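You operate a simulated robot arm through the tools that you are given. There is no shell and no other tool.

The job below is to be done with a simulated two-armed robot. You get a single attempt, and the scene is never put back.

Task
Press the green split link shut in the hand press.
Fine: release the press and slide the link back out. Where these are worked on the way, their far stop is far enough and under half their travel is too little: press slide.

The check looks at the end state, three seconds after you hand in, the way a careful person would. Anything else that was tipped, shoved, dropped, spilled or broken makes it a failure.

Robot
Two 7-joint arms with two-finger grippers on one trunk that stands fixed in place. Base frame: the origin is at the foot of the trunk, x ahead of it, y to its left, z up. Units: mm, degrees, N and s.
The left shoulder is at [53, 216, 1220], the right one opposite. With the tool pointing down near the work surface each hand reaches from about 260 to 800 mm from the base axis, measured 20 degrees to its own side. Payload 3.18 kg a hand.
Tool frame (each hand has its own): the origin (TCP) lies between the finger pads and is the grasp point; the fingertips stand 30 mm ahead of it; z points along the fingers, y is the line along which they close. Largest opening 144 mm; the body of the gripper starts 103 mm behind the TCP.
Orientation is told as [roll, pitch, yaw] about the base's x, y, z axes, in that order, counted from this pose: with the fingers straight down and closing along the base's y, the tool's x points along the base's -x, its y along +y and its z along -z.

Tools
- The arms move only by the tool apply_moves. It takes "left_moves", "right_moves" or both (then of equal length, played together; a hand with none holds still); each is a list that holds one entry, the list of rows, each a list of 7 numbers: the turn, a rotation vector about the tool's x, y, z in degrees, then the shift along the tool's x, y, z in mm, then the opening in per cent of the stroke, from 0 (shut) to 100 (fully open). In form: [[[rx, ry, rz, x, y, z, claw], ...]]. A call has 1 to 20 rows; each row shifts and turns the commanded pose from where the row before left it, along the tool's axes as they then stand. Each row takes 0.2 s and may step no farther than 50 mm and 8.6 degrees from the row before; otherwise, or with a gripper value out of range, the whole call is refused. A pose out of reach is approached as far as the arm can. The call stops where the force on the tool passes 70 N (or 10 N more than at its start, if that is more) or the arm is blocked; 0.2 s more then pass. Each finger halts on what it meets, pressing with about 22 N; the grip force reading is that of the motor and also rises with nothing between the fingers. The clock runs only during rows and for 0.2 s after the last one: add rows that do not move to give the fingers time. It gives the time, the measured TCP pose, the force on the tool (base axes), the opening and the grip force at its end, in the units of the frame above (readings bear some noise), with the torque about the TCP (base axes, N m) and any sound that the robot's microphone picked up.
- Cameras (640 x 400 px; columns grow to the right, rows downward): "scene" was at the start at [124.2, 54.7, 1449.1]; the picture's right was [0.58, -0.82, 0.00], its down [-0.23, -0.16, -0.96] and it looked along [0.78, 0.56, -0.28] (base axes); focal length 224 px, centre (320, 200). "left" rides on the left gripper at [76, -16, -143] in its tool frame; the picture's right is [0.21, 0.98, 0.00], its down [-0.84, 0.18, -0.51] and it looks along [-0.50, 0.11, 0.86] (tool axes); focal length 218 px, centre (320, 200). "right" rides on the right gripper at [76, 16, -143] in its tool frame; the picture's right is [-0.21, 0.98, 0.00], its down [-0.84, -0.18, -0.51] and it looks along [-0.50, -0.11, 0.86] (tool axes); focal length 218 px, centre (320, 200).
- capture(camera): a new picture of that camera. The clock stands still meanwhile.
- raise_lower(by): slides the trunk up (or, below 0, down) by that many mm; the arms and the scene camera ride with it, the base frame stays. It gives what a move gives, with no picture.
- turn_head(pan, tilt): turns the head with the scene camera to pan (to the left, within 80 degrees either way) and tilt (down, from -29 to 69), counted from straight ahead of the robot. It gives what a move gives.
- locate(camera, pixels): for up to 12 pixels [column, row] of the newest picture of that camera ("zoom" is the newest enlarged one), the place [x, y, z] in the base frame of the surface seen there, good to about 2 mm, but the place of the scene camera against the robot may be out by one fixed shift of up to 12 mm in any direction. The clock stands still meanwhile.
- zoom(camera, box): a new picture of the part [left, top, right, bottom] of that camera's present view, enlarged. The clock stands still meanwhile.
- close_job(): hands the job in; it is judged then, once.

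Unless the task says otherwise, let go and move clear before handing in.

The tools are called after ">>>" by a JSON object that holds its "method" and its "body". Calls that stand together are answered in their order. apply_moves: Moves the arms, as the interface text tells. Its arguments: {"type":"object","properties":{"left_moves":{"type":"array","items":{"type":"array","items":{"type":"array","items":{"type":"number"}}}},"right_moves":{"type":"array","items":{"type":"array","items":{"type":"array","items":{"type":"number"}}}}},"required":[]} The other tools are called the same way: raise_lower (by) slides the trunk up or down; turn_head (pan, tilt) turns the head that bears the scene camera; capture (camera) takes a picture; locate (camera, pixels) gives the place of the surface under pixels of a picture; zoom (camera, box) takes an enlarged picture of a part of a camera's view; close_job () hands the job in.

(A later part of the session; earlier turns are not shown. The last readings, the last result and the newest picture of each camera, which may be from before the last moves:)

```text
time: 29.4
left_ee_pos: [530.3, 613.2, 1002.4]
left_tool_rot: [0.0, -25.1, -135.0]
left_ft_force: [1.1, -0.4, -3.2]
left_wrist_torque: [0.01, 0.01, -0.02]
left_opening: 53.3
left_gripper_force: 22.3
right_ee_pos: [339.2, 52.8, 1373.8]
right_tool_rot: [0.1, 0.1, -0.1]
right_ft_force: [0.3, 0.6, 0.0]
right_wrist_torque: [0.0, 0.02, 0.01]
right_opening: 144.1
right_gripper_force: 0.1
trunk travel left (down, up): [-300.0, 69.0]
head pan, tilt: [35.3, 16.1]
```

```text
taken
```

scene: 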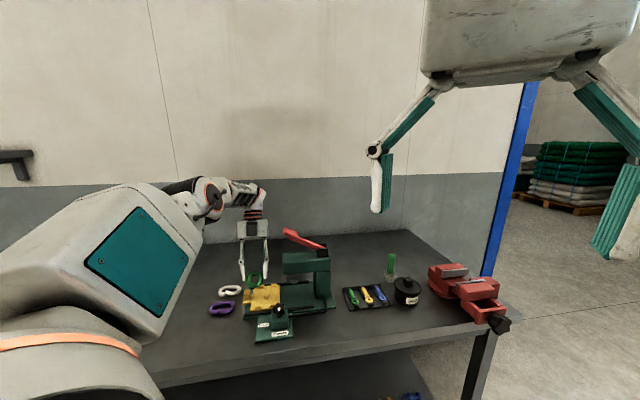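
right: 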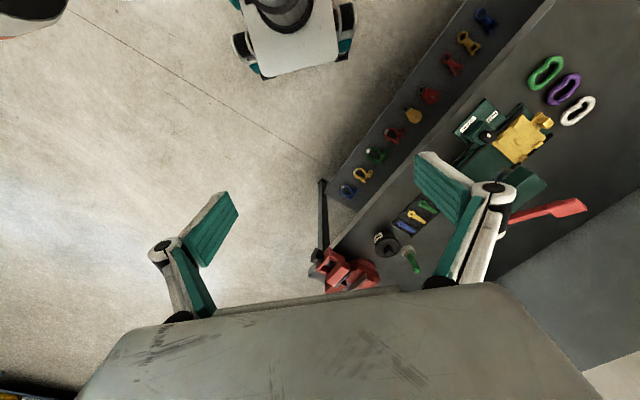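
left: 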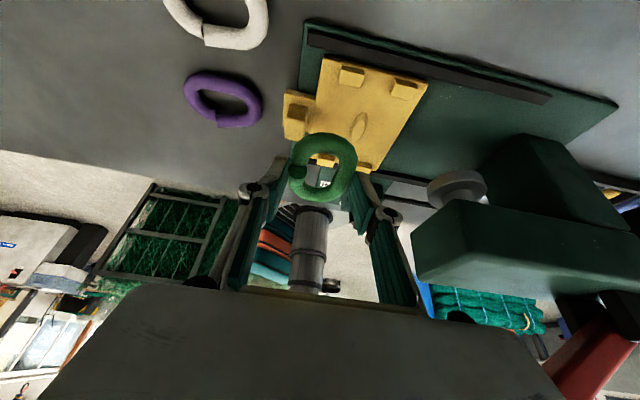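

The pose over the tray edge was reached cleanly. I'll measure the held link and tray together in this view to align them.

>>> {"method": "zoom", "body": {"camera": "left", "box": [270, 40, 440, 220]}}

>>> {"method": "locate", "body": {"camera": "zoom", "pixels": [[190, 250], [110, 330], [150, 390], [230, 370], [250, 290], [180, 310], [215, 80], [365, 110], [390, 200], [230, 130], [245, 190], [340, 220]]}}

```text
2.22 times, centred on (355, 130) of left
```

zoom: 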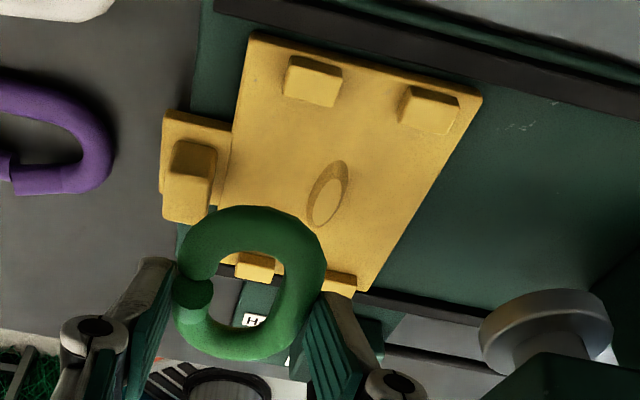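

```text
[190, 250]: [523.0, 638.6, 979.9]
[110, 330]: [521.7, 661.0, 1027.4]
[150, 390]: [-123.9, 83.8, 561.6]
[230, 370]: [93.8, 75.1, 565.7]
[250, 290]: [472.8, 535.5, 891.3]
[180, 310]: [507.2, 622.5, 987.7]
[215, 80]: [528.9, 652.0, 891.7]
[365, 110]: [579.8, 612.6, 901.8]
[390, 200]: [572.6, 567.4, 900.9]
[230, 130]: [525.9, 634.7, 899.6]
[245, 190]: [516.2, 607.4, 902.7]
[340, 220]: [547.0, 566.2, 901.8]
```

I'll pick points clearly on the link's rod and on the tab tops.

>>> {"method": "locate", "body": {"camera": "zoom", "pixels": [[255, 222], [308, 275], [290, 325], [235, 342], [198, 245], [195, 325], [310, 90], [428, 118], [255, 270], [340, 288], [328, 200], [188, 195]]}}

```text
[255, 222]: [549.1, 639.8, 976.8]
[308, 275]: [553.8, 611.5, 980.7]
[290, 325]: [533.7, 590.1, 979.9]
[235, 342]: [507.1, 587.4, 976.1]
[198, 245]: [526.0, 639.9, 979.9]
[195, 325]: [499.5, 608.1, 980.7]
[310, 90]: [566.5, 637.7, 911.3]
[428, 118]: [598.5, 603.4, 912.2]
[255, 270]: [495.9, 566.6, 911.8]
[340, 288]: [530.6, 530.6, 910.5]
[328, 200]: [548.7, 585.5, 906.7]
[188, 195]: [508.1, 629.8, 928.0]
```

The tab centre comes out at about (547.9, 584.6), and the link centre sits about 10 mm to the −v side of the TCP. I'll shift inboard over the tray at this height and check clearance to the head.

>>> {"method": "apply_moves", "body": {"left_moves": [[[0, 0, 0, 1.2, 16.3, -0.5, 30], [0, 0, 0, 1.1, 16.3, -0.6, 30], [0, 0, 0, 0, 0, 0, 30]]]}}

>>> {"method": "capture", "body": {"camera": "left"}}

>>> {"method": "zoom", "body": {"camera": "scene", "box": [200, 190, 360, 320]}}

```text
time: 30.2
left_ee_pos: [545.9, 596.7, 1004.6]
left_tool_rot: [0.2, -24.6, -134.9]
left_ft_force: [-0.3, -0.1, -3.0]
left_wrist_torque: [0.04, -0.03, 0.0]
left_opening: 53.3
left_gripper_force: 22.2
left hand out of reach, approached as far as the arm can: row 1, 2
right_ee_pos: [338.3, 52.9, 1374.2]
right_tool_rot: [0.1, -0.1, -0.2]
right_ft_force: [0.8, 0.6, -1.4]
right_wrist_torque: [-0.01, 0.01, 0.0]
right_opening: 143.8
right_gripper_force: 0.1
trunk travel left (down, up): [-300.0, 69.0]
head pan, tilt: [35.3, 16.1]
```

```text
taken
```

left: 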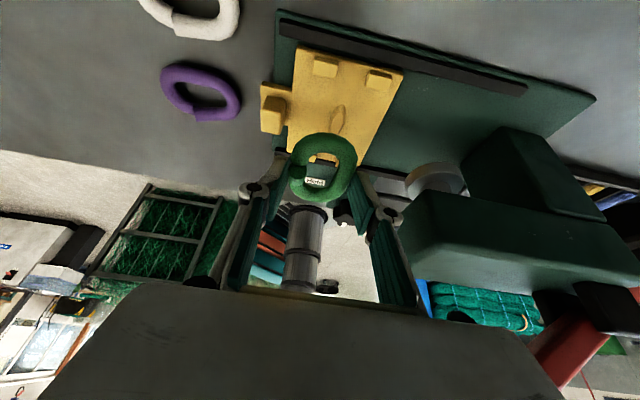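

```text
3.08 times, centred on (280, 255) of scene
```

zoom: 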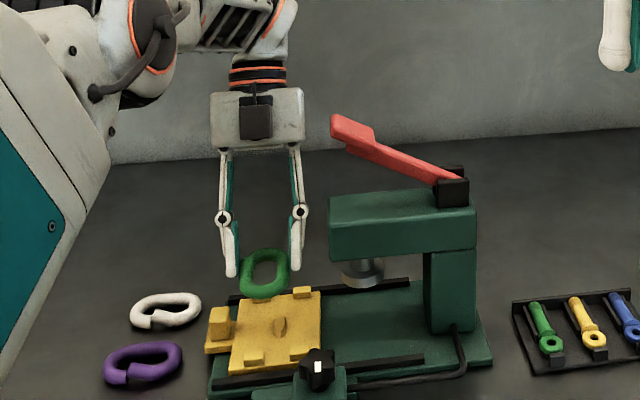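

This lean runs out of reach about 10 mm short at (545.9,596.7). I'll go back to the free table spot, set the link down there with its long axis already turned, and regrip it leaning toward the robot.

>>> {"method": "apply_moves", "body": {"left_moves": [[[0, 0, 0, -25.2, -32, 11.7, 30], [0, 0, 0, -25.2, -32, 11.7, 30], [0, 0, 0, -25.2, -32, 11.7, 30], [0, 0, 0, -25.2, -32, 11.7, 30], [0, 0, 0, 0, 0, 0, 30], [0, 0, 0, 0, 0, 0, 30]]]}}

>>> {"method": "capture", "body": {"camera": "left"}}

```text
time: 31.6
left_ee_pos: [376.7, 607.4, 1005.1]
left_tool_rot: [0.1, -25.0, -134.9]
left_ft_force: [-0.1, -0.3, -3.1]
left_wrist_torque: [-0.01, -0.07, -0.02]
left_opening: 53.4
left_gripper_force: 22.0
right_ee_pos: [339.1, 52.3, 1373.9]
right_tool_rot: [0.1, 0.0, -0.1]
right_ft_force: [0.2, 0.5, -0.9]
right_wrist_torque: [-0.02, -0.01, 0.03]
right_opening: 144.2
right_gripper_force: 0.1
trunk travel left (down, up): [-300.0, 69.0]
head pan, tilt: [35.3, 16.1]
```

```text
taken
```

left: 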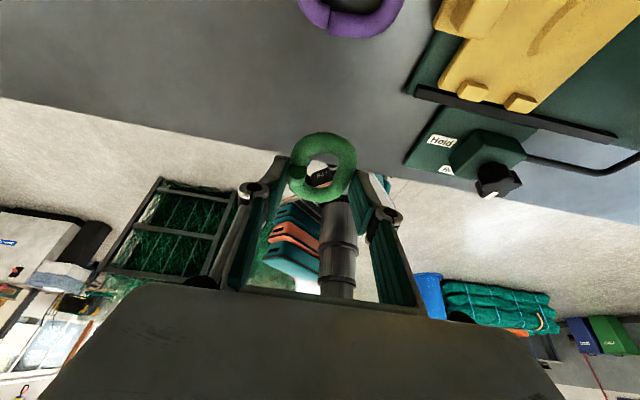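

The hand reached the spot at (377,607). I'll check where the table edge is before lowering.

>>> {"method": "locate", "body": {"camera": "left", "pixels": [[150, 125], [200, 135], [250, 145], [280, 150], [380, 170], [395, 165], [340, 20]]}}

```text
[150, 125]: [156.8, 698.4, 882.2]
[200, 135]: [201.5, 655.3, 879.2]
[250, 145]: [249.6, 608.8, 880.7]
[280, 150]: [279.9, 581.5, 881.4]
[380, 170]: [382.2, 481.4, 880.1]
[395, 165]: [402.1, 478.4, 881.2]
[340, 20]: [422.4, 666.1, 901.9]
```

The table edge is at v≈609 and the link will span about v 646–726, so it has room. I'll lower to release height.

>>> {"method": "apply_moves", "body": {"left_moves": [[[0, 0, 0, 11, 0, 23.6, 30], [0, 0, 0, 11, 0, 23.6, 30], [0, 0, 0, 11, 0, 23.6, 30], [0, 0, 0, 2.2, 0, 4.8, 30], [0, 0, 0, 1.9, 0, 4.1, 30], [0, 0, 0, 0, 0, 0, 30]]]}}

```text
time: 33.0
left_ee_pos: [377.8, 607.8, 916.7]
left_tool_rot: [0.1, -24.9, -134.9]
left_ft_force: [0.9, -0.2, -2.4]
left_wrist_torque: [0.01, -0.04, 0.0]
left_opening: 53.1
left_gripper_force: 22.4
right_ee_pos: [338.8, 51.8, 1374.1]
right_tool_rot: [0.0, 0.1, -0.1]
right_ft_force: [-1.2, -0.7, 0.0]
right_wrist_torque: [0.03, -0.02, 0.03]
right_opening: 144.1
right_gripper_force: 0.0
trunk travel left (down, up): [-300.0, 69.0]
head pan, tilt: [35.3, 16.1]
```

It is about 1 mm above the table with the load still hanging. I'll open modestly to release it, then rise straight up.

>>> {"method": "apply_moves", "body": {"left_moves": [[[0, 0, 0, 0.4, 0, 0.9, 30], [0, 0, 0, 0, 0, 0, 55], [0, 0, 0, 0, 0, 0, 55], [0, 0, 0, -8.5, 0, -18.1, 55], [0, 0, 0, -16.9, 0, -36.2, 55], [0, 0, 0, -16.9, 0, -36.2, 55], [0, 0, 0, 0, 0, 0, 55]]]}}

>>> {"method": "capture", "body": {"camera": "left"}}

>>> {"method": "zoom", "body": {"camera": "scene", "box": [150, 250, 310, 350]}}

```text
time: 34.6
left_ee_pos: [377.2, 609.4, 1015.3]
left_tool_rot: [0.2, -25.0, -134.9]
left_ft_force: [-0.3, -0.7, 0.1]
left_wrist_torque: [-0.02, 0.02, 0.01]
left_opening: 79.0
left_gripper_force: 0.0
right_ee_pos: [337.8, 53.4, 1374.7]
right_tool_rot: [0.1, 0.1, -0.1]
right_ft_force: [0.1, 0.9, -0.8]
right_wrist_torque: [-0.03, 0.0, -0.01]
right_opening: 144.1
right_gripper_force: 0.0
trunk travel left (down, up): [-300.0, 69.0]
head pan, tilt: [35.3, 16.1]
```

```text
taken
```

left: 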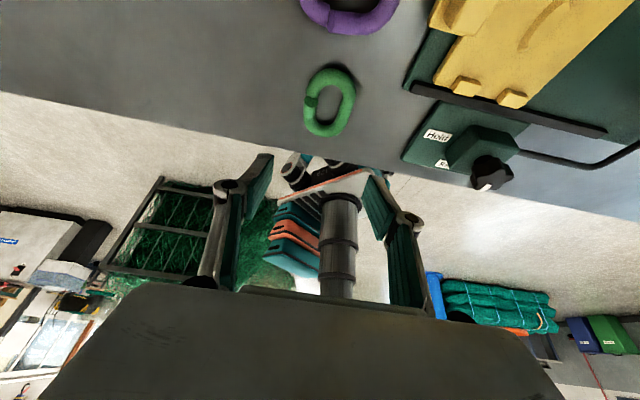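

```text
4.00 times, centred on (230, 300) of scene
```

zoom: 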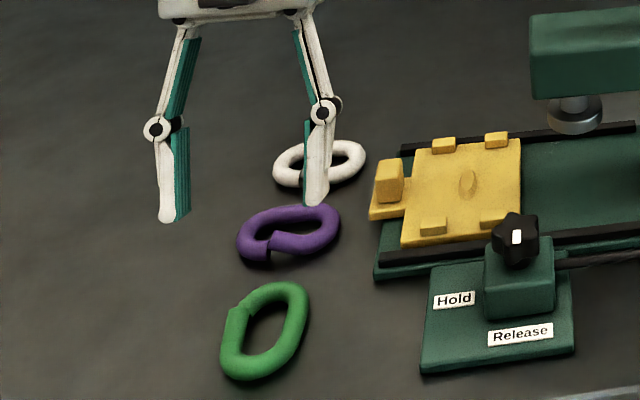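

The green link sits flat at its new spot, turned 90°. Next I'll swing the lean to +25°, toward the robot, high above it.

>>> {"method": "apply_moves", "body": {"left_moves": [[[0, 7.15, 0, 0, 0, 0, 55], [0, 7.15, 0, 0, 0, 0, 55], [0, 7.15, 0, 0, 0, 0, 55], [0, 7.15, 0, 0, 0, 0, 55], [0, 7.15, 0, 0, 0, 0, 55], [0, 7.15, 0, 0, 0, 0, 55], [0, 7.15, 0, 0, 0, 0, 55], [0, 0, 0, 0, 0, 0, 55]]]}}

>>> {"method": "capture", "body": {"camera": "left"}}

>>> {"method": "capture", "body": {"camera": "scene"}}

```text
time: 36.4
left_ee_pos: [376.6, 607.9, 1013.9]
left_tool_rot: [0.1, 25.0, -134.9]
left_ft_force: [0.2, 0.8, 0.1]
left_wrist_torque: [0.01, -0.01, -0.02]
left_opening: 79.4
left_gripper_force: 0.1
right_ee_pos: [339.4, 53.4, 1374.1]
right_tool_rot: [0.1, 0.0, -0.1]
right_ft_force: [-0.1, -0.3, 0.2]
right_wrist_torque: [0.0, 0.02, 0.02]
right_opening: 144.1
right_gripper_force: 0.0
trunk travel left (down, up): [-300.0, 69.0]
head pan, tilt: [35.3, 16.1]
```

```text
taken
```

left: 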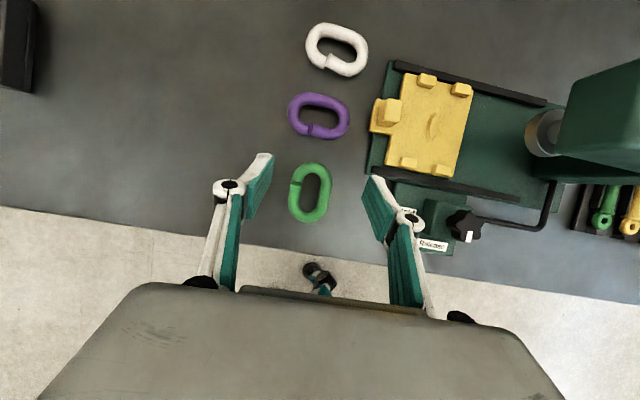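

```text
taken
```

scene: 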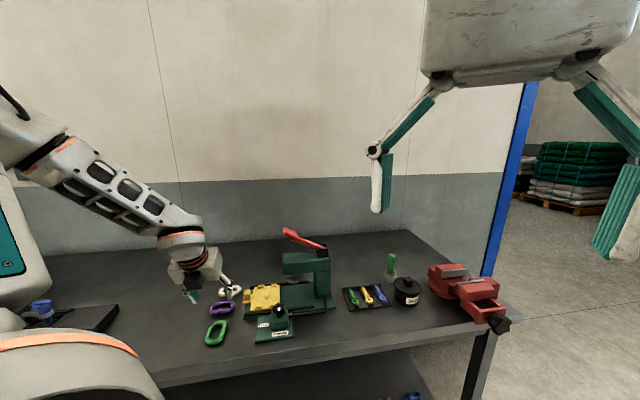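

This orientation is fully reachable and gives a near top-down view of the link at (310,193) and the tray at (420,122). I'll measure both from here.

>>> {"method": "zoom", "body": {"camera": "left", "box": [270, 145, 350, 235]}}

>>> {"method": "locate", "body": {"camera": "zoom", "pixels": [[290, 95], [370, 175], [350, 280], [290, 305], [225, 265], [240, 150], [300, 200], [315, 75], [270, 318], [225, 230]]}}

>>> {"method": "zoom", "body": {"camera": "left", "box": [360, 60, 490, 190]}}

>>> {"method": "locate", "body": {"camera": "zoom", "pixels": [[320, 66], [432, 95], [270, 313], [370, 335], [345, 205], [205, 180], [260, 45], [480, 80], [210, 320], [405, 360]]}}

```text
4.44 times, centred on (310, 190) of left
```

zoom: 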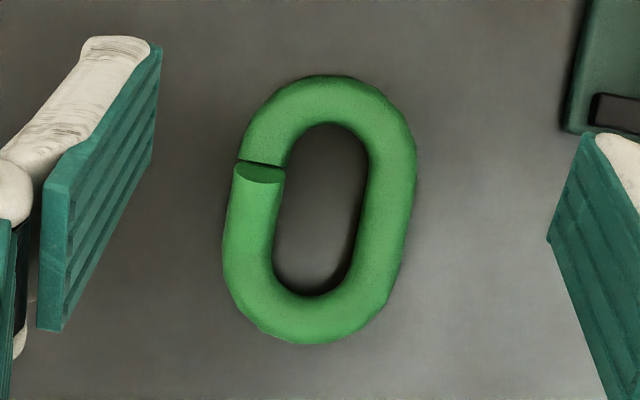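

```text
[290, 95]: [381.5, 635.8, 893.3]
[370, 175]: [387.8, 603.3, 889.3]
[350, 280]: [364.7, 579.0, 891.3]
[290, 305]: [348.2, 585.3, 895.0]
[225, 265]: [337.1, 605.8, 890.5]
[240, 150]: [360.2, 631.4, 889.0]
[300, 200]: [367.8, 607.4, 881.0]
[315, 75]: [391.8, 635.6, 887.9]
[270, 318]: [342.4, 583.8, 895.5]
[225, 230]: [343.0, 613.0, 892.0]
```

```text
3.08 times, centred on (425, 125) of left
```

zoom: 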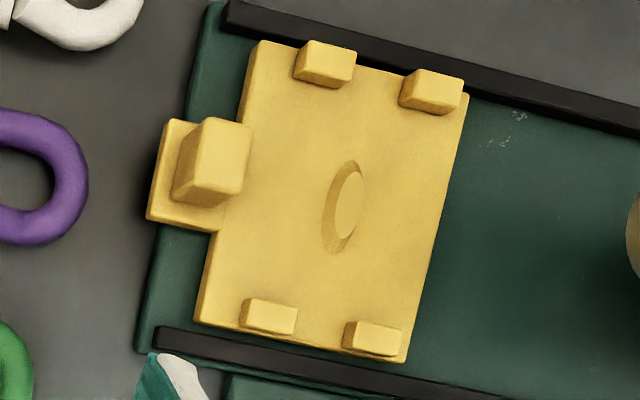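

```text
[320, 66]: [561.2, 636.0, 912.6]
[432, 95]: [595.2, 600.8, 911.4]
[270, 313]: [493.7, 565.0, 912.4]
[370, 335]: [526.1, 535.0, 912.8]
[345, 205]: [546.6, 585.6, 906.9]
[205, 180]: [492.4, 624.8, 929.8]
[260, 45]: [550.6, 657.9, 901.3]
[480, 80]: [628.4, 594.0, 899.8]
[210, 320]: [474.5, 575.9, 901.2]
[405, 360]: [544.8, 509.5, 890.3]
```

I'll get the link's centre and some straight-side points more exactly.

>>> {"method": "zoom", "body": {"camera": "left", "box": [270, 145, 350, 235]}}

>>> {"method": "locate", "body": {"camera": "zoom", "pixels": [[320, 209], [330, 100], [312, 320], [248, 230], [388, 200], [300, 75], [325, 122], [315, 290]]}}

```text
4.44 times, centred on (310, 190) of left
```

zoom: 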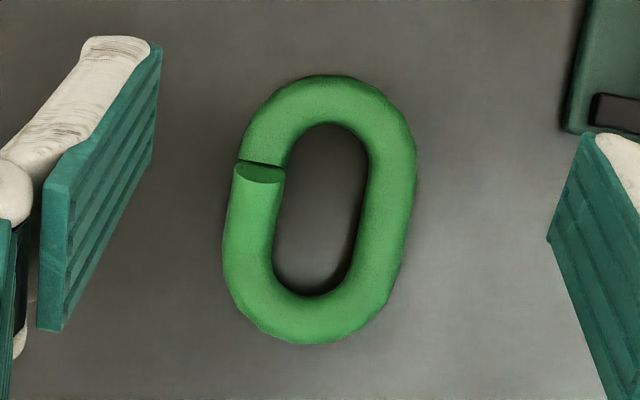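

```text
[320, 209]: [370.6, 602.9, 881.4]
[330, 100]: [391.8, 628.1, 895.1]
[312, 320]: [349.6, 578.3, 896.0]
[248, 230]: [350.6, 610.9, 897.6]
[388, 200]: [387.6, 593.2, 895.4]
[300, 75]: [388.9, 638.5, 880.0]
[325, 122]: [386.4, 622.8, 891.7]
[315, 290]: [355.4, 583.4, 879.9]
```

The link centre is (370.3, 602.8), long axis along v within about 2°. I'll line up 10 mm back along the lean and come down most of the way.

>>> {"method": "apply_moves", "body": {"left_moves": [[[0, 0, 0, -16.4, -0.8, -7.7, 55], [0, 0, 0, -12.7, 0, 27.2, 55], [0, 0, 0, -12.7, 0, 27.2, 55], [0, 0, 0, 0, 0, 0, 55]]]}}

>>> {"method": "capture", "body": {"camera": "left"}}

>>> {"method": "zoom", "body": {"camera": "scene", "box": [150, 250, 310, 350]}}

```text
time: 37.4
left_ee_pos: [364.1, 595.8, 955.0]
left_tool_rot: [0.0, 25.1, -135.0]
left_ft_force: [0.4, 0.3, 0.4]
left_wrist_torque: [-0.02, 0.01, 0.0]
left_opening: 79.3
left_gripper_force: 0.0
right_ee_pos: [339.5, 52.6, 1375.4]
right_tool_rot: [0.2, 0.1, -0.1]
right_ft_force: [0.7, 0.3, -0.6]
right_wrist_torque: [0.0, 0.02, 0.02]
right_opening: 144.0
right_gripper_force: 0.0
trunk travel left (down, up): [-300.0, 69.0]
head pan, tilt: [35.3, 16.1]
```

```text
taken
```

left: 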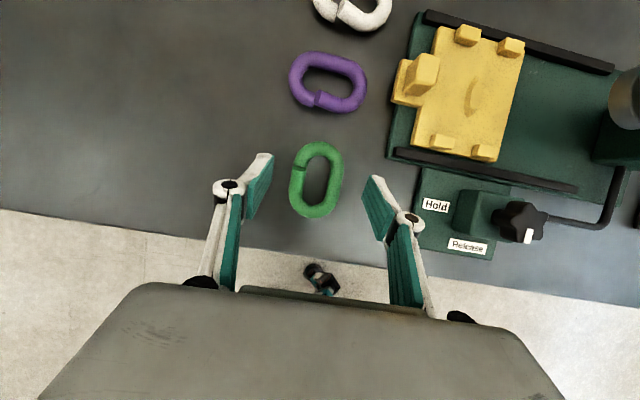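

```text
4.00 times, centred on (230, 300) of scene
```

zoom: 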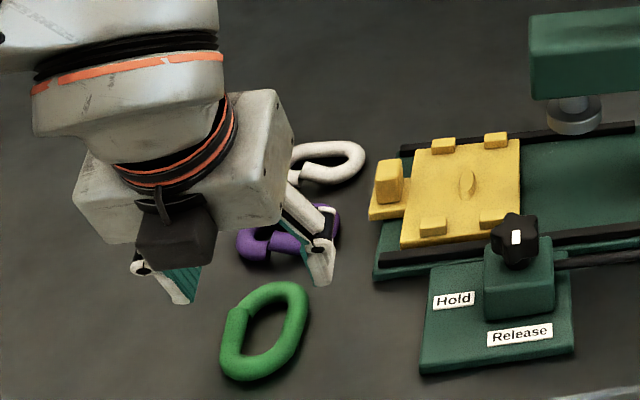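

The fingers are aligned either side of the link. I'll go down to 916 and close.

>>> {"method": "apply_moves", "body": {"left_moves": [[[0, 0, 0, -8.5, 0, 18.1, 55], [0, 0, 0, -8.0, 0, 17.2, 55], [0, 0, 0, 0, 0, 0, 55], [0, 0, 0, 0, 0, 0, 30], [0, 0, 0, 0, 0, 0, 30], [0, 0, 0, 0, 0, 0, 30]]]}}

>>> {"method": "capture", "body": {"camera": "left"}}

```text
time: 38.8
left_ee_pos: [363.4, 595.5, 917.3]
left_tool_rot: [0.2, 25.2, -134.9]
left_ft_force: [-0.2, -0.3, 0.5]
left_wrist_torque: [0.0, 0.0, 0.06]
left_opening: 53.3
left_gripper_force: 21.7
right_ee_pos: [339.3, 53.3, 1373.6]
right_tool_rot: [0.2, 0.0, 0.0]
right_ft_force: [0.0, 0.7, 0.5]
right_wrist_torque: [0.01, 0.0, -0.01]
right_opening: 144.0
right_gripper_force: 0.1
trunk travel left (down, up): [-300.0, 69.0]
head pan, tilt: [35.3, 16.1]
```

```text
taken
```

left: 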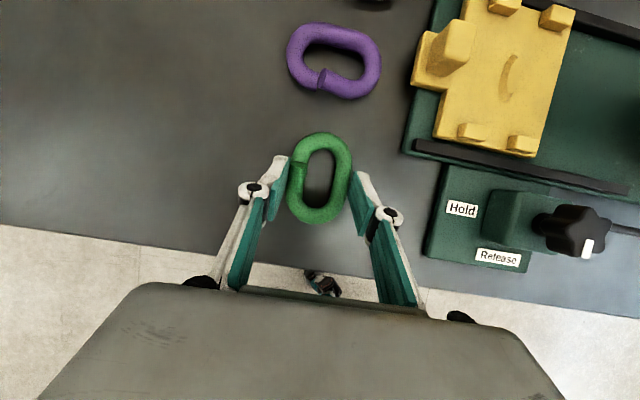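

Gripped at 53.3 mm. I'll lift 85 mm and carry it toward the tray, stopping short to check alignment.

>>> {"method": "apply_moves", "body": {"left_moves": [[[0, 0, 0, 5.9, 0, -12.7, 30], [0, 0, 0, 14.8, 0, -31.7, 30], [0, 0, 0, 14.8, 0, -31.7, 30], [0, 0, 0, 20.2, 27.4, 9.4, 30], [0, 0, 0, 20.2, 27.4, 9.4, 30], [0, 0, 0, 20.2, 27.4, 9.4, 30], [0, 0, 0, 20.2, 27.4, 9.4, 30], [0, 0, 0, 0, 0, 0, 30], [0, 0, 0, 0, 0, 0, 30]]]}}

>>> {"method": "capture", "body": {"camera": "left"}}

>>> {"method": "zoom", "body": {"camera": "scene", "box": [200, 190, 360, 320]}}

```text
time: 40.8
left_ee_pos: [504.8, 580.8, 1002.9]
left_tool_rot: [0.1, 25.0, -134.8]
left_ft_force: [0.6, -0.4, -3.5]
left_wrist_torque: [0.04, 0.05, -0.02]
left_opening: 53.4
left_gripper_force: 21.8
right_ee_pos: [339.7, 52.0, 1374.2]
right_tool_rot: [0.2, 0.1, -0.1]
right_ft_force: [0.5, 0.4, -0.8]
right_wrist_torque: [0.03, 0.07, -0.02]
right_opening: 143.8
right_gripper_force: 0.0
trunk travel left (down, up): [-300.0, 69.0]
head pan, tilt: [35.3, 16.1]
```

```text
taken
```

left: 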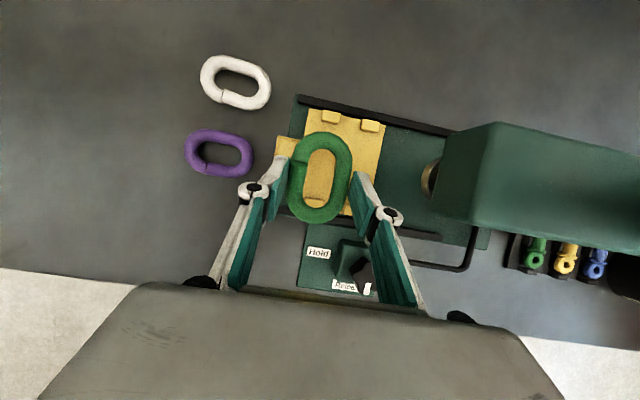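

```text
3.08 times, centred on (280, 255) of scene
```

zoom: 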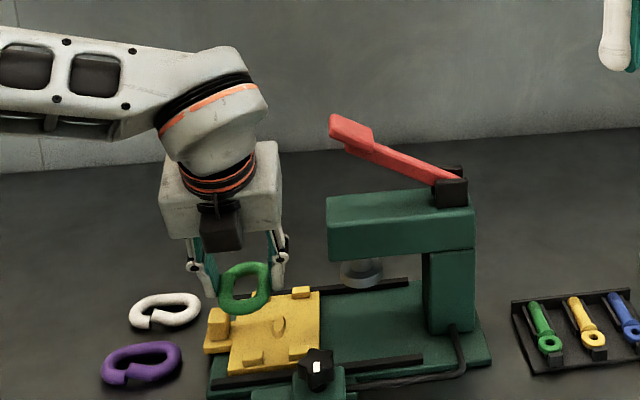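

The hand is fully on target at (504.8,580.8,1003). I'll measure the link and tabs from this near top-down view.

>>> {"method": "zoom", "body": {"camera": "left", "box": [270, 95, 400, 230]}}

>>> {"method": "locate", "body": {"camera": "zoom", "pixels": [[190, 140], [165, 350], [120, 270], [235, 235], [200, 65], [320, 90], [150, 180], [232, 200], [185, 65], [305, 92], [140, 305], [215, 165]]}}

```text
2.96 times, centred on (335, 162) of left
```

zoom: 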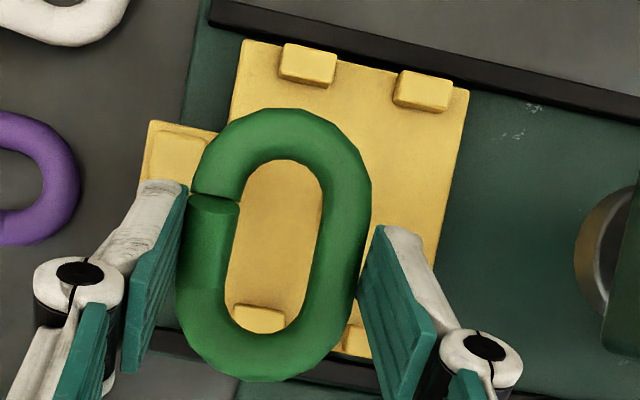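

```text
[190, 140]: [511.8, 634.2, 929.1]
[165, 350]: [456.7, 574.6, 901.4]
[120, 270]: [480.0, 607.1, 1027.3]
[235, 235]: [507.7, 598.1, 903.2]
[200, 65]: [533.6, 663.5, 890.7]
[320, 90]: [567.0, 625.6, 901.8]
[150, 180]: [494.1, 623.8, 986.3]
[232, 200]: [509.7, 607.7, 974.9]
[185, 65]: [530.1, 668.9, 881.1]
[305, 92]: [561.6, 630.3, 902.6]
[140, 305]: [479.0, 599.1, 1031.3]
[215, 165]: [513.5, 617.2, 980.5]
```

I'll use points matched to this picture.

>>> {"method": "locate", "body": {"camera": "zoom", "pixels": [[285, 132], [255, 356], [345, 235], [203, 290], [310, 66], [424, 90], [325, 180], [330, 290], [245, 330], [320, 130], [220, 340]]}}

```text
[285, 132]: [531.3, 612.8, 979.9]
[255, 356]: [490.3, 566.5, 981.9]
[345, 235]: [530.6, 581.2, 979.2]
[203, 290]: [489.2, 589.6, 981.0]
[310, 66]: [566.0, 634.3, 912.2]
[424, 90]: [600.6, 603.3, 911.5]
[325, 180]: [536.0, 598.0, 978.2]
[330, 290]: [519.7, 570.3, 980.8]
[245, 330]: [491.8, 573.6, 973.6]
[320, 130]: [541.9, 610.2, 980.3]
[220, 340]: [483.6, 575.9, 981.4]
```

The held link's centre is 10.4 mm ahead of the TCP, as planned. I'll shift the last (du −26.5, dv +21.4) to be over the tray centre, then lower to just above the tabs.

>>> {"method": "apply_moves", "body": {"left_moves": [[[0, 0, 0, 9.7, 13.3, 4.5, 30], [0, 0, 0, 9.7, 13.2, 4.5, 30], [0, 0, 0, 0, 0, 0, 30], [0, 0, 0, -8.5, 0, 18.1, 30], [0, 0, 0, -8.5, 0, 18.1, 30], [0, 0, 0, 0, 0, 0, 30]]]}}

>>> {"method": "capture", "body": {"camera": "left"}}

>>> {"method": "zoom", "body": {"camera": "left", "box": [260, 95, 400, 230]}}

>>> {"method": "zoom", "body": {"camera": "scene", "box": [200, 190, 360, 320]}}

```text
time: 42.2
left_ee_pos: [537.3, 578.9, 961.2]
left_tool_rot: [0.1, 25.0, -135.0]
left_ft_force: [-0.2, -0.1, -2.3]
left_wrist_torque: [-0.01, 0.01, -0.01]
left_opening: 53.2
left_gripper_force: 21.8
right_ee_pos: [339.2, 53.5, 1374.6]
right_tool_rot: [0.1, 0.0, -0.2]
right_ft_force: [0.7, 0.0, 0.8]
right_wrist_torque: [0.03, 0.03, 0.0]
right_opening: 144.2
right_gripper_force: 0.0
trunk travel left (down, up): [-300.0, 69.0]
head pan, tilt: [35.3, 16.1]
```

```text
taken
```

left: 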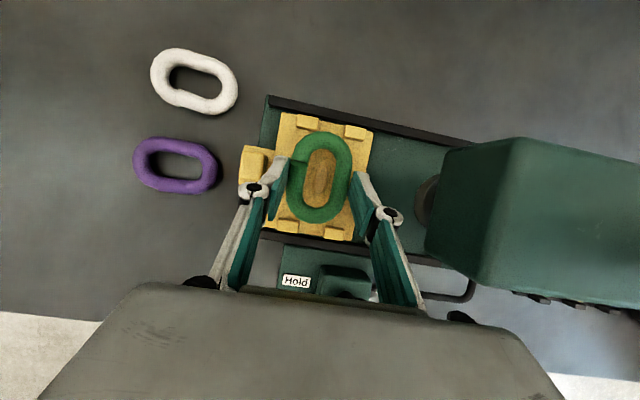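

```text
2.96 times, centred on (330, 162) of left
```

zoom: 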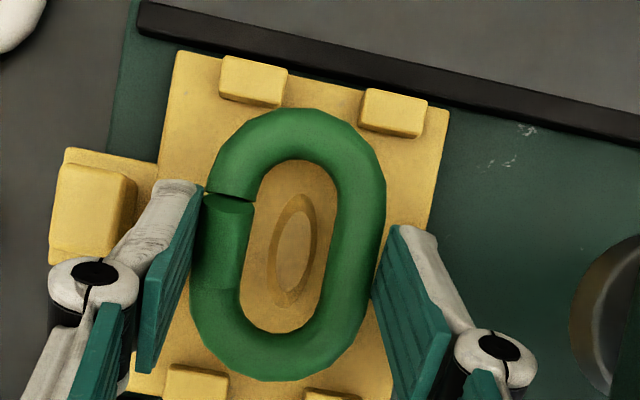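

```text
3.08 times, centred on (280, 255) of scene
```

zoom: 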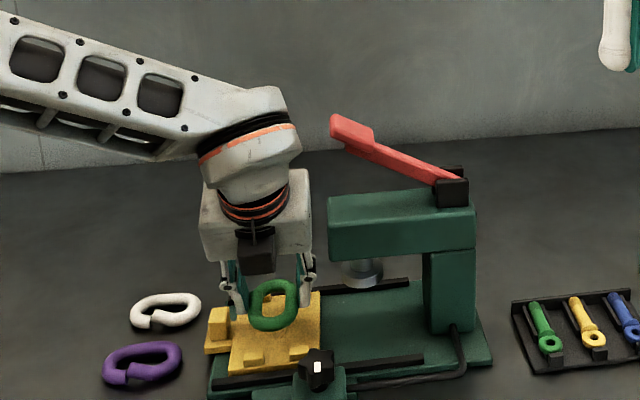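

The pin mark shows centred in the link's hole at (297,245). I'll check offsets numerically before the final descent.

>>> {"method": "locate", "body": {"camera": "zoom", "pixels": [[300, 132], [272, 358], [365, 230], [220, 285], [254, 78], [394, 110], [197, 382], [330, 396], [298, 245], [240, 102], [380, 132], [205, 366]]}}

```text
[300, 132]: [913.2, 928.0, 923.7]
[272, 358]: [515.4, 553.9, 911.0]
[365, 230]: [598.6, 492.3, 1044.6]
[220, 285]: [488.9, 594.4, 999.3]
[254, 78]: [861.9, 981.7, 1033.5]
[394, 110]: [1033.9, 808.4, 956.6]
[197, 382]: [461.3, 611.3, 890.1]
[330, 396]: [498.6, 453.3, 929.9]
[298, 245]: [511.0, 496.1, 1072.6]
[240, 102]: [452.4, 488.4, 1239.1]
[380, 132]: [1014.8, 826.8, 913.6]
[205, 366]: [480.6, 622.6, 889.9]
```

That read the scene zoom, which was the newest, so I'll take the left zoom again and locate on it.

>>> {"method": "zoom", "body": {"camera": "left", "box": [260, 95, 400, 230]}}

>>> {"method": "locate", "body": {"camera": "zoom", "pixels": [[300, 132], [272, 358], [365, 230], [220, 285], [254, 78], [394, 110], [197, 382], [330, 396], [298, 245], [240, 102], [380, 132], [205, 366]]}}

```text
2.96 times, centred on (330, 162) of left
```

zoom: 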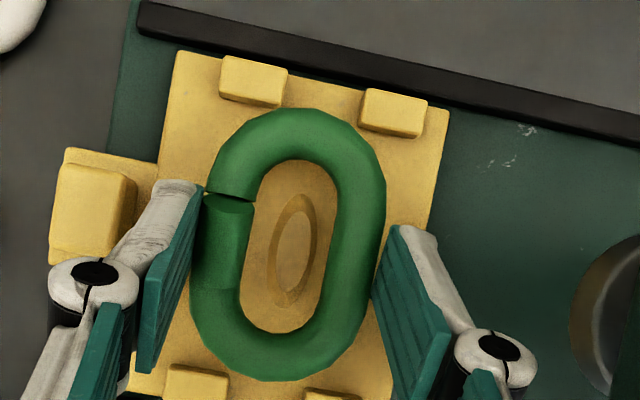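

```text
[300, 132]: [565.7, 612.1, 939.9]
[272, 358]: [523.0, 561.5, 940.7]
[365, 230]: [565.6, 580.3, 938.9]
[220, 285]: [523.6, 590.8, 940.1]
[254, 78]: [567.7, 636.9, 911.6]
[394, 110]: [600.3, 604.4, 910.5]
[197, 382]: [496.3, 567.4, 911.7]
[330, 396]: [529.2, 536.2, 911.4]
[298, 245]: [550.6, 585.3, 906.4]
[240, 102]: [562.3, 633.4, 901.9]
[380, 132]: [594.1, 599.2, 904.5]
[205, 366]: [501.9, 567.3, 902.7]
```

The link centre (v 799.8, u 29.5) against the nest (v≈801, u≈26.8) is within about 3 mm and clear of all four tabs. I'll trim slightly and lower onto the tray.

>>> {"method": "apply_moves", "body": {"left_moves": [[[0, 0, 0, -3.1, 2.3, 9.6, 30], [0, 0, 0, -3.4, 0, 7.2, 30], [0, 0, 0, -1.7, 0, 3.6, 30], [0, 0, 0, 0, 0, 0, 30]]]}}

>>> {"method": "zoom", "body": {"camera": "left", "box": [260, 95, 400, 230]}}

```text
time: 43.2
left_ee_pos: [539.0, 578.8, 938.9]
left_tool_rot: [0.2, 25.1, -134.9]
left_ft_force: [0.7, 0.3, -1.3]
left_wrist_torque: [-0.02, 0.01, -0.02]
left_opening: 53.2
left_gripper_force: 21.6
right_ee_pos: [338.9, 54.0, 1373.9]
right_tool_rot: [0.1, 0.0, -0.2]
right_ft_force: [0.4, 0.8, 0.4]
right_wrist_torque: [0.02, -0.06, -0.04]
right_opening: 144.0
right_gripper_force: 0.0
trunk travel left (down, up): [-300.0, 69.0]
head pan, tilt: [35.3, 16.1]
```

```text
2.96 times, centred on (330, 162) of left
```

zoom: 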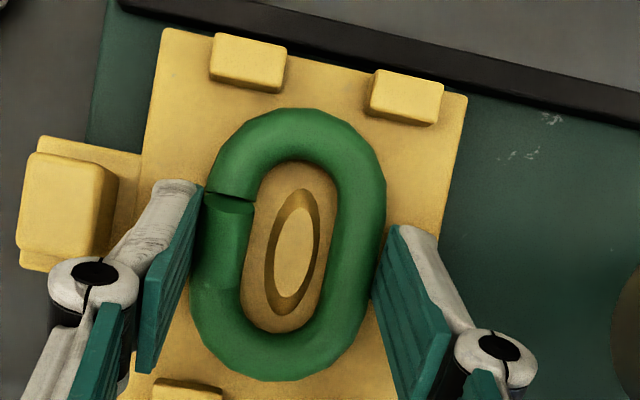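

The pin sits squarely in the hole. I'll lower the last millimetre, open slightly to stay clear of the handle post, and withdraw along the tool axis.

>>> {"method": "apply_moves", "body": {"left_moves": [[[0, 0, 0, -0.4, 0, 0.9, 30], [0, 0, 0, 0, 0, 0, 48], [0, 0, 0, 0, 0, 0, 48], [0, 0, 0, 0, 0, -15, 48], [0, 0, 0, 0, 0, -30, 48], [0, 0, 0, 0, 0, -40, 48], [0, 0, 0, 0, 0, 0, 48]]]}}

>>> {"method": "capture", "body": {"camera": "left"}}

>>> {"method": "zoom", "body": {"camera": "scene", "box": [200, 190, 360, 320]}}

```text
time: 44.8
left_ee_pos: [514.5, 552.4, 1015.0]
left_tool_rot: [0.1, 25.0, -134.9]
left_ft_force: [-0.5, -0.2, -0.1]
left_wrist_torque: [0.05, -0.03, 0.01]
left_opening: 69.1
left_gripper_force: 0.0
right_ee_pos: [339.6, 53.7, 1373.9]
right_tool_rot: [0.1, 0.1, -0.1]
right_ft_force: [-0.1, 0.1, 0.0]
right_wrist_torque: [-0.03, 0.05, -0.03]
right_opening: 143.9
right_gripper_force: 0.1
trunk travel left (down, up): [-300.0, 69.0]
head pan, tilt: [35.3, 16.1]
```

```text
taken
```

left: 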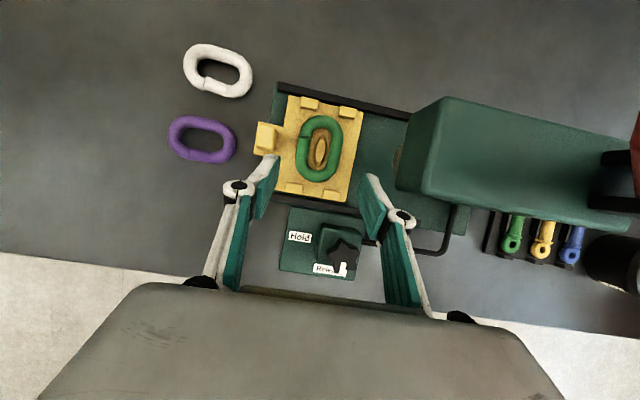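

```text
3.08 times, centred on (280, 255) of scene
```

zoom: 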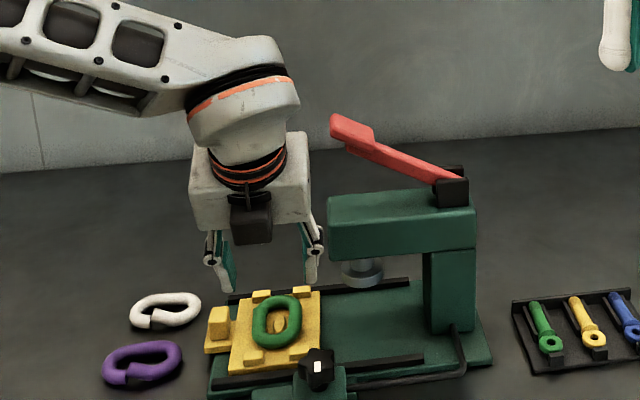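

The link is seated on the tray between the tabs, with the pin in its hole. Next I'll work the slide by its yellow handle post. I'll back off into the open and re-orient to yaw −45° leaning outward, as in the first pick.

>>> {"method": "apply_moves", "body": {"left_moves": [[[0, 0, 0, 0, 0, -40, 48], [0, 0, 0, 0, -35, -20, 48], [0, 0, 0, 0, -40, 0, 48], [0, -6.25, 0, 0, 0, 0, 48], [0, -6.25, 0, 0, 0, 0, 48], [0, -6.25, 0, 0, 0, 0, 48], [0, -6.25, 0, 0, 0, 0, 48], [0, 0, -7.5, 0, 0, 0, 48], [0, 0, -7.5, 0, 0, 0, 48], [0, 0, -7.5, 0, 0, 0, 48], [0, 0, -7.5, 0, 0, 0, 48], [0, 0, -7.5, 0, 0, 0, 48], [0, 0, -7.5, 0, 0, 0, 48], [0, 0, -7.5, 0, 0, 0, 48], [0, 0, -7.5, 0, 0, 0, 48], [0, 0, -7.5, 0, 0, 0, 48], [0, 0, -7.5, 0, 0, 0, 48], [0, 0, -7.5, 0, 0, 0, 48], [0, 0, -7.5, 0, 0, 0, 48]]]}}

>>> {"method": "capture", "body": {"camera": "left"}}

>>> {"method": "zoom", "body": {"camera": "scene", "box": [200, 220, 350, 345]}}

```text
time: 48.8
left_ee_pos: [443.6, 587.7, 1068.7]
left_tool_rot: [0.0, -0.2, -44.8]
left_ft_force: [0.8, -0.5, -0.6]
left_wrist_torque: [0.0, 0.0, 0.03]
left_opening: 69.1
left_gripper_force: 0.0
right_ee_pos: [338.9, 52.6, 1374.2]
right_tool_rot: [0.2, 0.0, -0.1]
right_ft_force: [0.3, -0.6, -0.1]
right_wrist_torque: [0.02, -0.05, 0.01]
right_opening: 143.9
right_gripper_force: 0.0
trunk travel left (down, up): [-300.0, 69.0]
head pan, tilt: [35.3, 16.1]
```

```text
taken
```

left: 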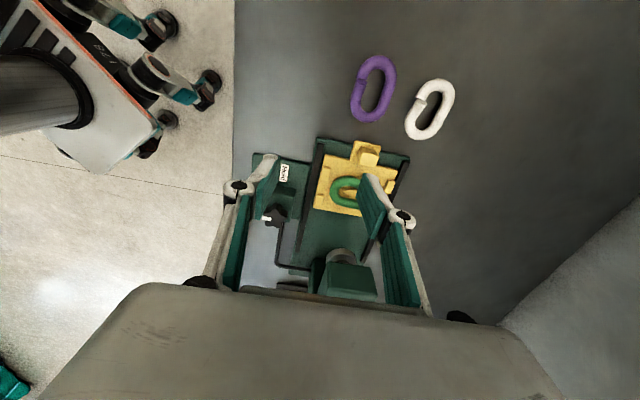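

```text
3.20 times, centred on (275, 282) of scene
```

zoom: 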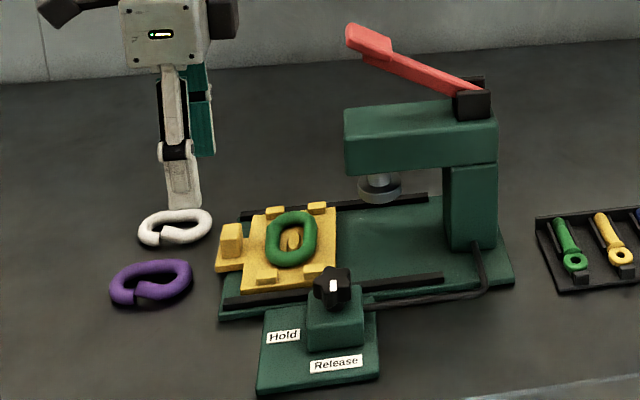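

Re-oriented as wanted. I'll lean outward 25° and hover over the handle post near (497,627) to measure it.

>>> {"method": "apply_moves", "body": {"left_moves": [[[0, -6.25, 0, 0, 0, 0, 48], [0, -6.25, 0, 0, 0, 0, 48], [0, -6.25, 0, 0, 0, 0, 48], [0, -6.25, 0, 0, 0, 0, 48], [0, 0, 0, 12.5, 32.8, 26.8, 48], [0, 0, 0, 12.5, 32.8, 26.8, 48], [0, 0, 0, 0, 0, 0, 48]]]}}

>>> {"method": "zoom", "body": {"camera": "left", "box": [230, 80, 410, 230]}}

>>> {"method": "locate", "body": {"camera": "zoom", "pixels": [[320, 200]]}}

```text
time: 50.4
left_ee_pos: [488.7, 632.6, 1010.0]
left_tool_rot: [0.1, -25.0, -45.0]
left_ft_force: [-0.2, 0.0, 0.3]
left_wrist_torque: [0.01, -0.01, 0.05]
left_opening: 68.8
left_gripper_force: 0.0
right_ee_pos: [338.2, 51.1, 1374.8]
right_tool_rot: [0.2, -0.1, -0.1]
right_ft_force: [-0.9, 0.6, -0.7]
right_wrist_torque: [0.0, 0.01, -0.02]
right_opening: 143.9
right_gripper_force: 0.1
trunk travel left (down, up): [-300.0, 69.0]
head pan, tilt: [35.3, 16.1]
```

```text
2.67 times, centred on (320, 155) of left
```

zoom: 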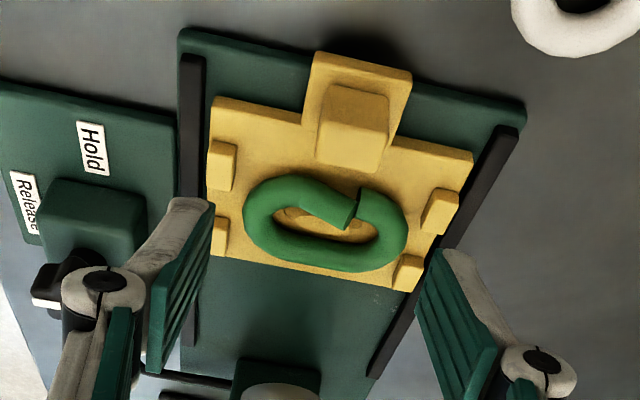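

```text
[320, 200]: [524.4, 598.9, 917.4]
```

The link is seated with its raised end showing at (340,205). I'll locate the post's corners.

>>> {"method": "locate", "body": {"camera": "zoom", "pixels": [[328, 92], [386, 99], [322, 154], [380, 163], [352, 145], [356, 105], [318, 125], [388, 135], [360, 60], [350, 128], [300, 245], [350, 195]]}}

```text
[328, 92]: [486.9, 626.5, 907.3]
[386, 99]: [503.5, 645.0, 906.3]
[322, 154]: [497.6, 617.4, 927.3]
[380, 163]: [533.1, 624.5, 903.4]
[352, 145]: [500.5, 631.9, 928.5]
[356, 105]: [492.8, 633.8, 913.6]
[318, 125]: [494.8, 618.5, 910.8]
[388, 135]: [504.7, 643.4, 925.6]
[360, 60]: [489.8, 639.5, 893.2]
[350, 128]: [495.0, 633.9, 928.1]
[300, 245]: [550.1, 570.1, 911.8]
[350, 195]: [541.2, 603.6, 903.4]
```

The post spans v≈786–813 with its centre at u≈91.5. I'll shift 7 mm sideways and lower so the fingers straddle it.

>>> {"method": "apply_moves", "body": {"left_moves": [[[0, 0, 0, 8.5, 7, 18.1, 48], [0, 0, 0, 10.6, 0, 22.7, 48], [0, 0, 0, 10.6, 0, 22.7, 48], [0, 0, 0, 0, 0, 0, 48]]]}}

>>> {"method": "zoom", "body": {"camera": "left", "box": [230, 80, 410, 230]}}

```text
time: 51.4
left_ee_pos: [495.0, 638.6, 940.7]
left_tool_rot: [0.1, -25.1, -44.9]
left_ft_force: [0.3, -1.1, 0.0]
left_wrist_torque: [0.0, 0.0, 0.02]
left_opening: 69.1
left_gripper_force: 0.0
right_ee_pos: [339.3, 51.8, 1373.9]
right_tool_rot: [0.1, 0.0, -0.1]
right_ft_force: [1.1, -0.5, 0.1]
right_wrist_torque: [0.01, -0.02, -0.01]
right_opening: 143.9
right_gripper_force: 0.0
trunk travel left (down, up): [-300.0, 69.0]
head pan, tilt: [35.3, 16.1]
```

```text
2.67 times, centred on (320, 155) of left
```

zoom: 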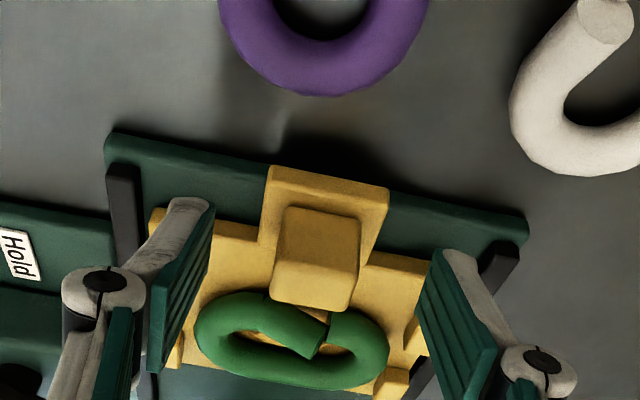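

The post at (318,255) is centred between the fingertips. I'll close on it.

>>> {"method": "apply_moves", "body": {"left_moves": [[[0, 0, 0, 0, 0, 0, 8], [0, 0, 0, 0, 0, 0, 8], [0, 0, 0, 0, 0, 0, 8]]]}}

>>> {"method": "zoom", "body": {"camera": "left", "box": [230, 80, 410, 230]}}

```text
time: 52.2
left_ee_pos: [494.5, 637.3, 940.2]
left_tool_rot: [-0.1, -25.1, -44.9]
left_ft_force: [-6.5, -6.0, -3.7]
left_wrist_torque: [-0.56, -0.29, -0.25]
left_opening: 25.8
left_gripper_force: 44.9
right_ee_pos: [338.0, 51.6, 1373.2]
right_tool_rot: [0.1, 0.1, -0.1]
right_ft_force: [0.0, 0.4, -0.8]
right_wrist_torque: [0.01, 0.02, 0.01]
right_opening: 143.9
right_gripper_force: 0.1
trunk travel left (down, up): [-300.0, 69.0]
head pan, tilt: [35.3, 16.1]
```

```text
2.67 times, centred on (320, 155) of left
```

zoom: 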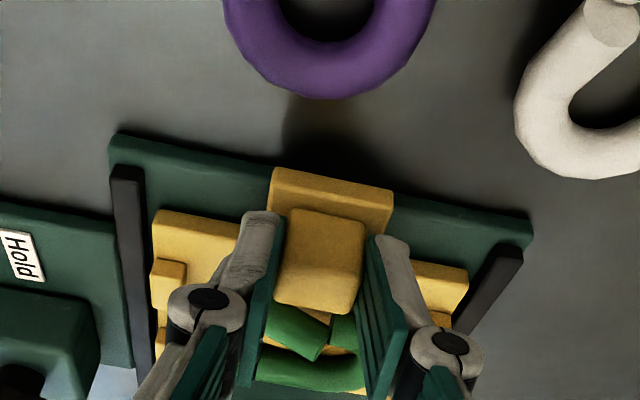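

It is gripped on the post with about 9 N of side load. I'll ease 1 mm back in v and push the slide inward along −u, watching the force.

>>> {"method": "apply_moves", "body": {"left_moves": [[[0, 0, 0, 0, -1, 0, 8], [0, 0, 0, -9.06, 0, 4.23, 8], [0, 0, 0, -9.06, 0, 4.23, 8], [0, 0, 0, -9.06, 0, 4.23, 8], [0, 0, 0, -9.06, 0, 4.23, 8], [0, 0, 0, -9.06, 0, 4.23, 8], [0, 0, 0, 0, 0, 0, 8]]]}}

>>> {"method": "zoom", "body": {"camera": "scene", "box": [200, 190, 360, 320]}}

>>> {"method": "capture", "body": {"camera": "left"}}

```text
time: 53.8
left_ee_pos: [529.6, 602.0, 939.5]
left_tool_rot: [0.0, -25.0, -45.0]
left_ft_force: [-6.4, -5.6, -14.2]
left_wrist_torque: [0.29, 0.38, -0.21]
left_opening: 26.1
left_gripper_force: 45.0
right_ee_pos: [339.3, 53.1, 1374.9]
right_tool_rot: [0.1, 0.1, -0.1]
right_ft_force: [0.0, -0.1, -0.1]
right_wrist_torque: [0.0, -0.01, 0.04]
right_opening: 143.8
right_gripper_force: 0.0
trunk travel left (down, up): [-300.0, 69.0]
head pan, tilt: [35.3, 16.1]
```

```text
3.08 times, centred on (280, 255) of scene
```

zoom: 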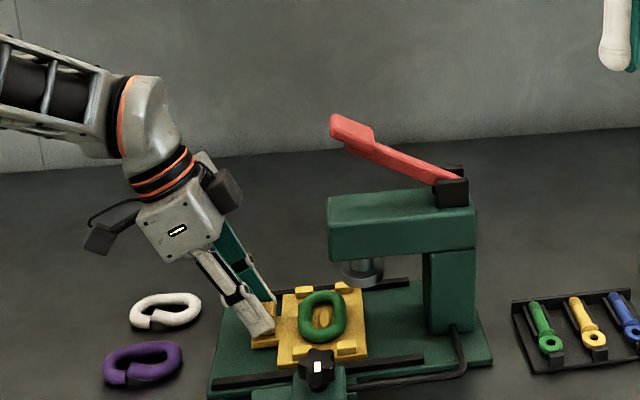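

```text
taken
```

left: 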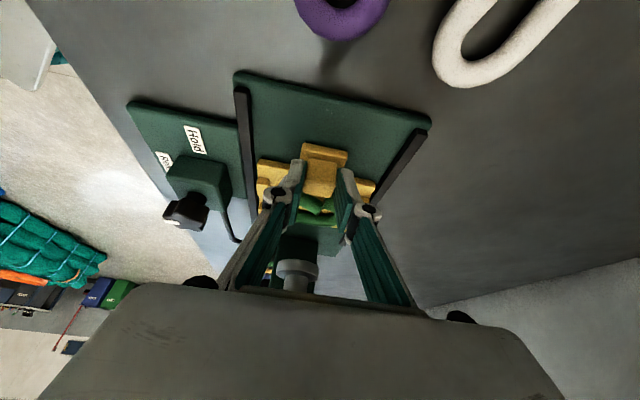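

The slide moved about 50 mm with low force. I'll trim the side load slightly and keep pushing to the stop.

>>> {"method": "apply_moves", "body": {"left_moves": [[[0, 0, 0, -8.9, -1, 4.7, 8], [0, 0, 0, -9.06, 0, 4.23, 8], [0, 0, 0, -9.06, 0, 4.23, 8], [0, 0, 0, -9.06, 0, 4.23, 8], [0, 0, 0, 0, 0, 0, 8]]]}}

>>> {"method": "zoom", "body": {"camera": "scene", "box": [200, 190, 360, 320]}}

```text
time: 55.0
left_ee_pos: [558.5, 573.2, 939.2]
left_tool_rot: [0.1, -25.1, -44.9]
left_ft_force: [-1.5, -3.2, -10.5]
left_wrist_torque: [0.36, 0.5, -0.11]
left_opening: 25.6
left_gripper_force: 45.0
right_ee_pos: [339.7, 52.1, 1373.4]
right_tool_rot: [0.2, 0.1, 0.0]
right_ft_force: [-0.1, -0.4, 0.1]
right_wrist_torque: [0.05, 0.02, 0.02]
right_opening: 144.0
right_gripper_force: 0.0
trunk travel left (down, up): [-300.0, 69.0]
head pan, tilt: [35.3, 16.1]
```

```text
3.08 times, centred on (280, 255) of scene
```

zoom: 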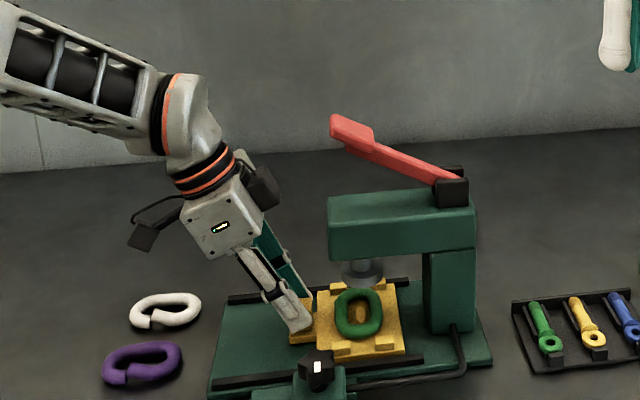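

It is 91 mm in with no stop yet. I'll continue in small steps until it meets the stop.

>>> {"method": "apply_moves", "body": {"left_moves": [[[0, 0, 0, -5.4, 0, 2.7, 8], [0, 0, 0, -5.4, 0, 2.5, 8], [0, 0, 0, -5.4, 0, 2.5, 8], [0, 0, 0, 0, 0, 0, 8]]]}}

>>> {"method": "capture", "body": {"camera": "left"}}

>>> {"method": "zoom", "body": {"camera": "scene", "box": [240, 220, 350, 300]}}

```text
time: 56.0
left_ee_pos: [567.0, 566.0, 938.5]
left_tool_rot: [0.2, -25.0, -44.9]
left_ft_force: [-28.3, 28.4, 10.4]
left_wrist_torque: [1.03, 0.89, -0.07]
left_opening: 25.8
left_gripper_force: 44.9
right_ee_pos: [336.1, 54.5, 1375.2]
right_tool_rot: [0.0, 0.0, 0.0]
right_ft_force: [-0.3, 0.2, -0.3]
right_wrist_torque: [-0.01, -0.01, -0.01]
right_opening: 144.0
right_gripper_force: 0.1
trunk travel left (down, up): [-300.0, 69.0]
head pan, tilt: [35.3, 16.1]
```

```text
taken
```

left: 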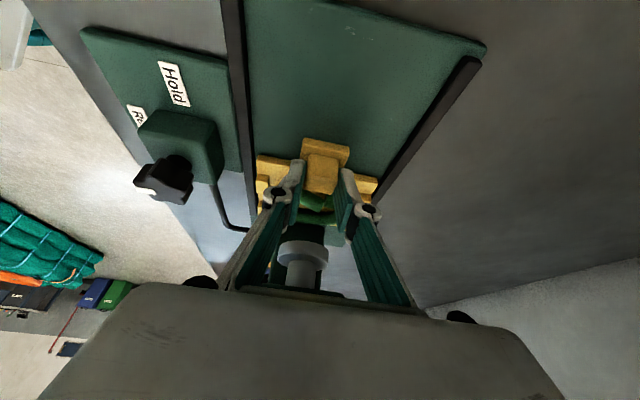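

```text
5.00 times, centred on (295, 260) of scene
```

zoom: 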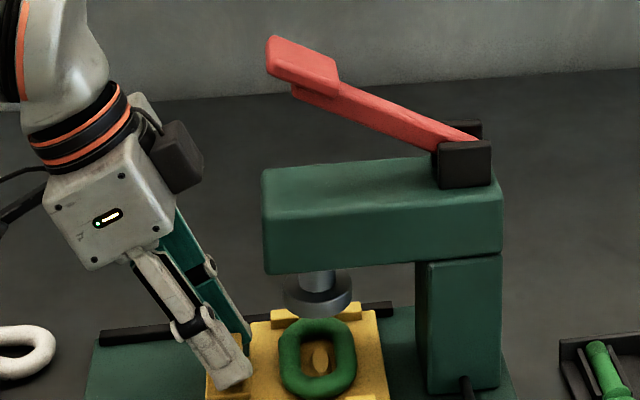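

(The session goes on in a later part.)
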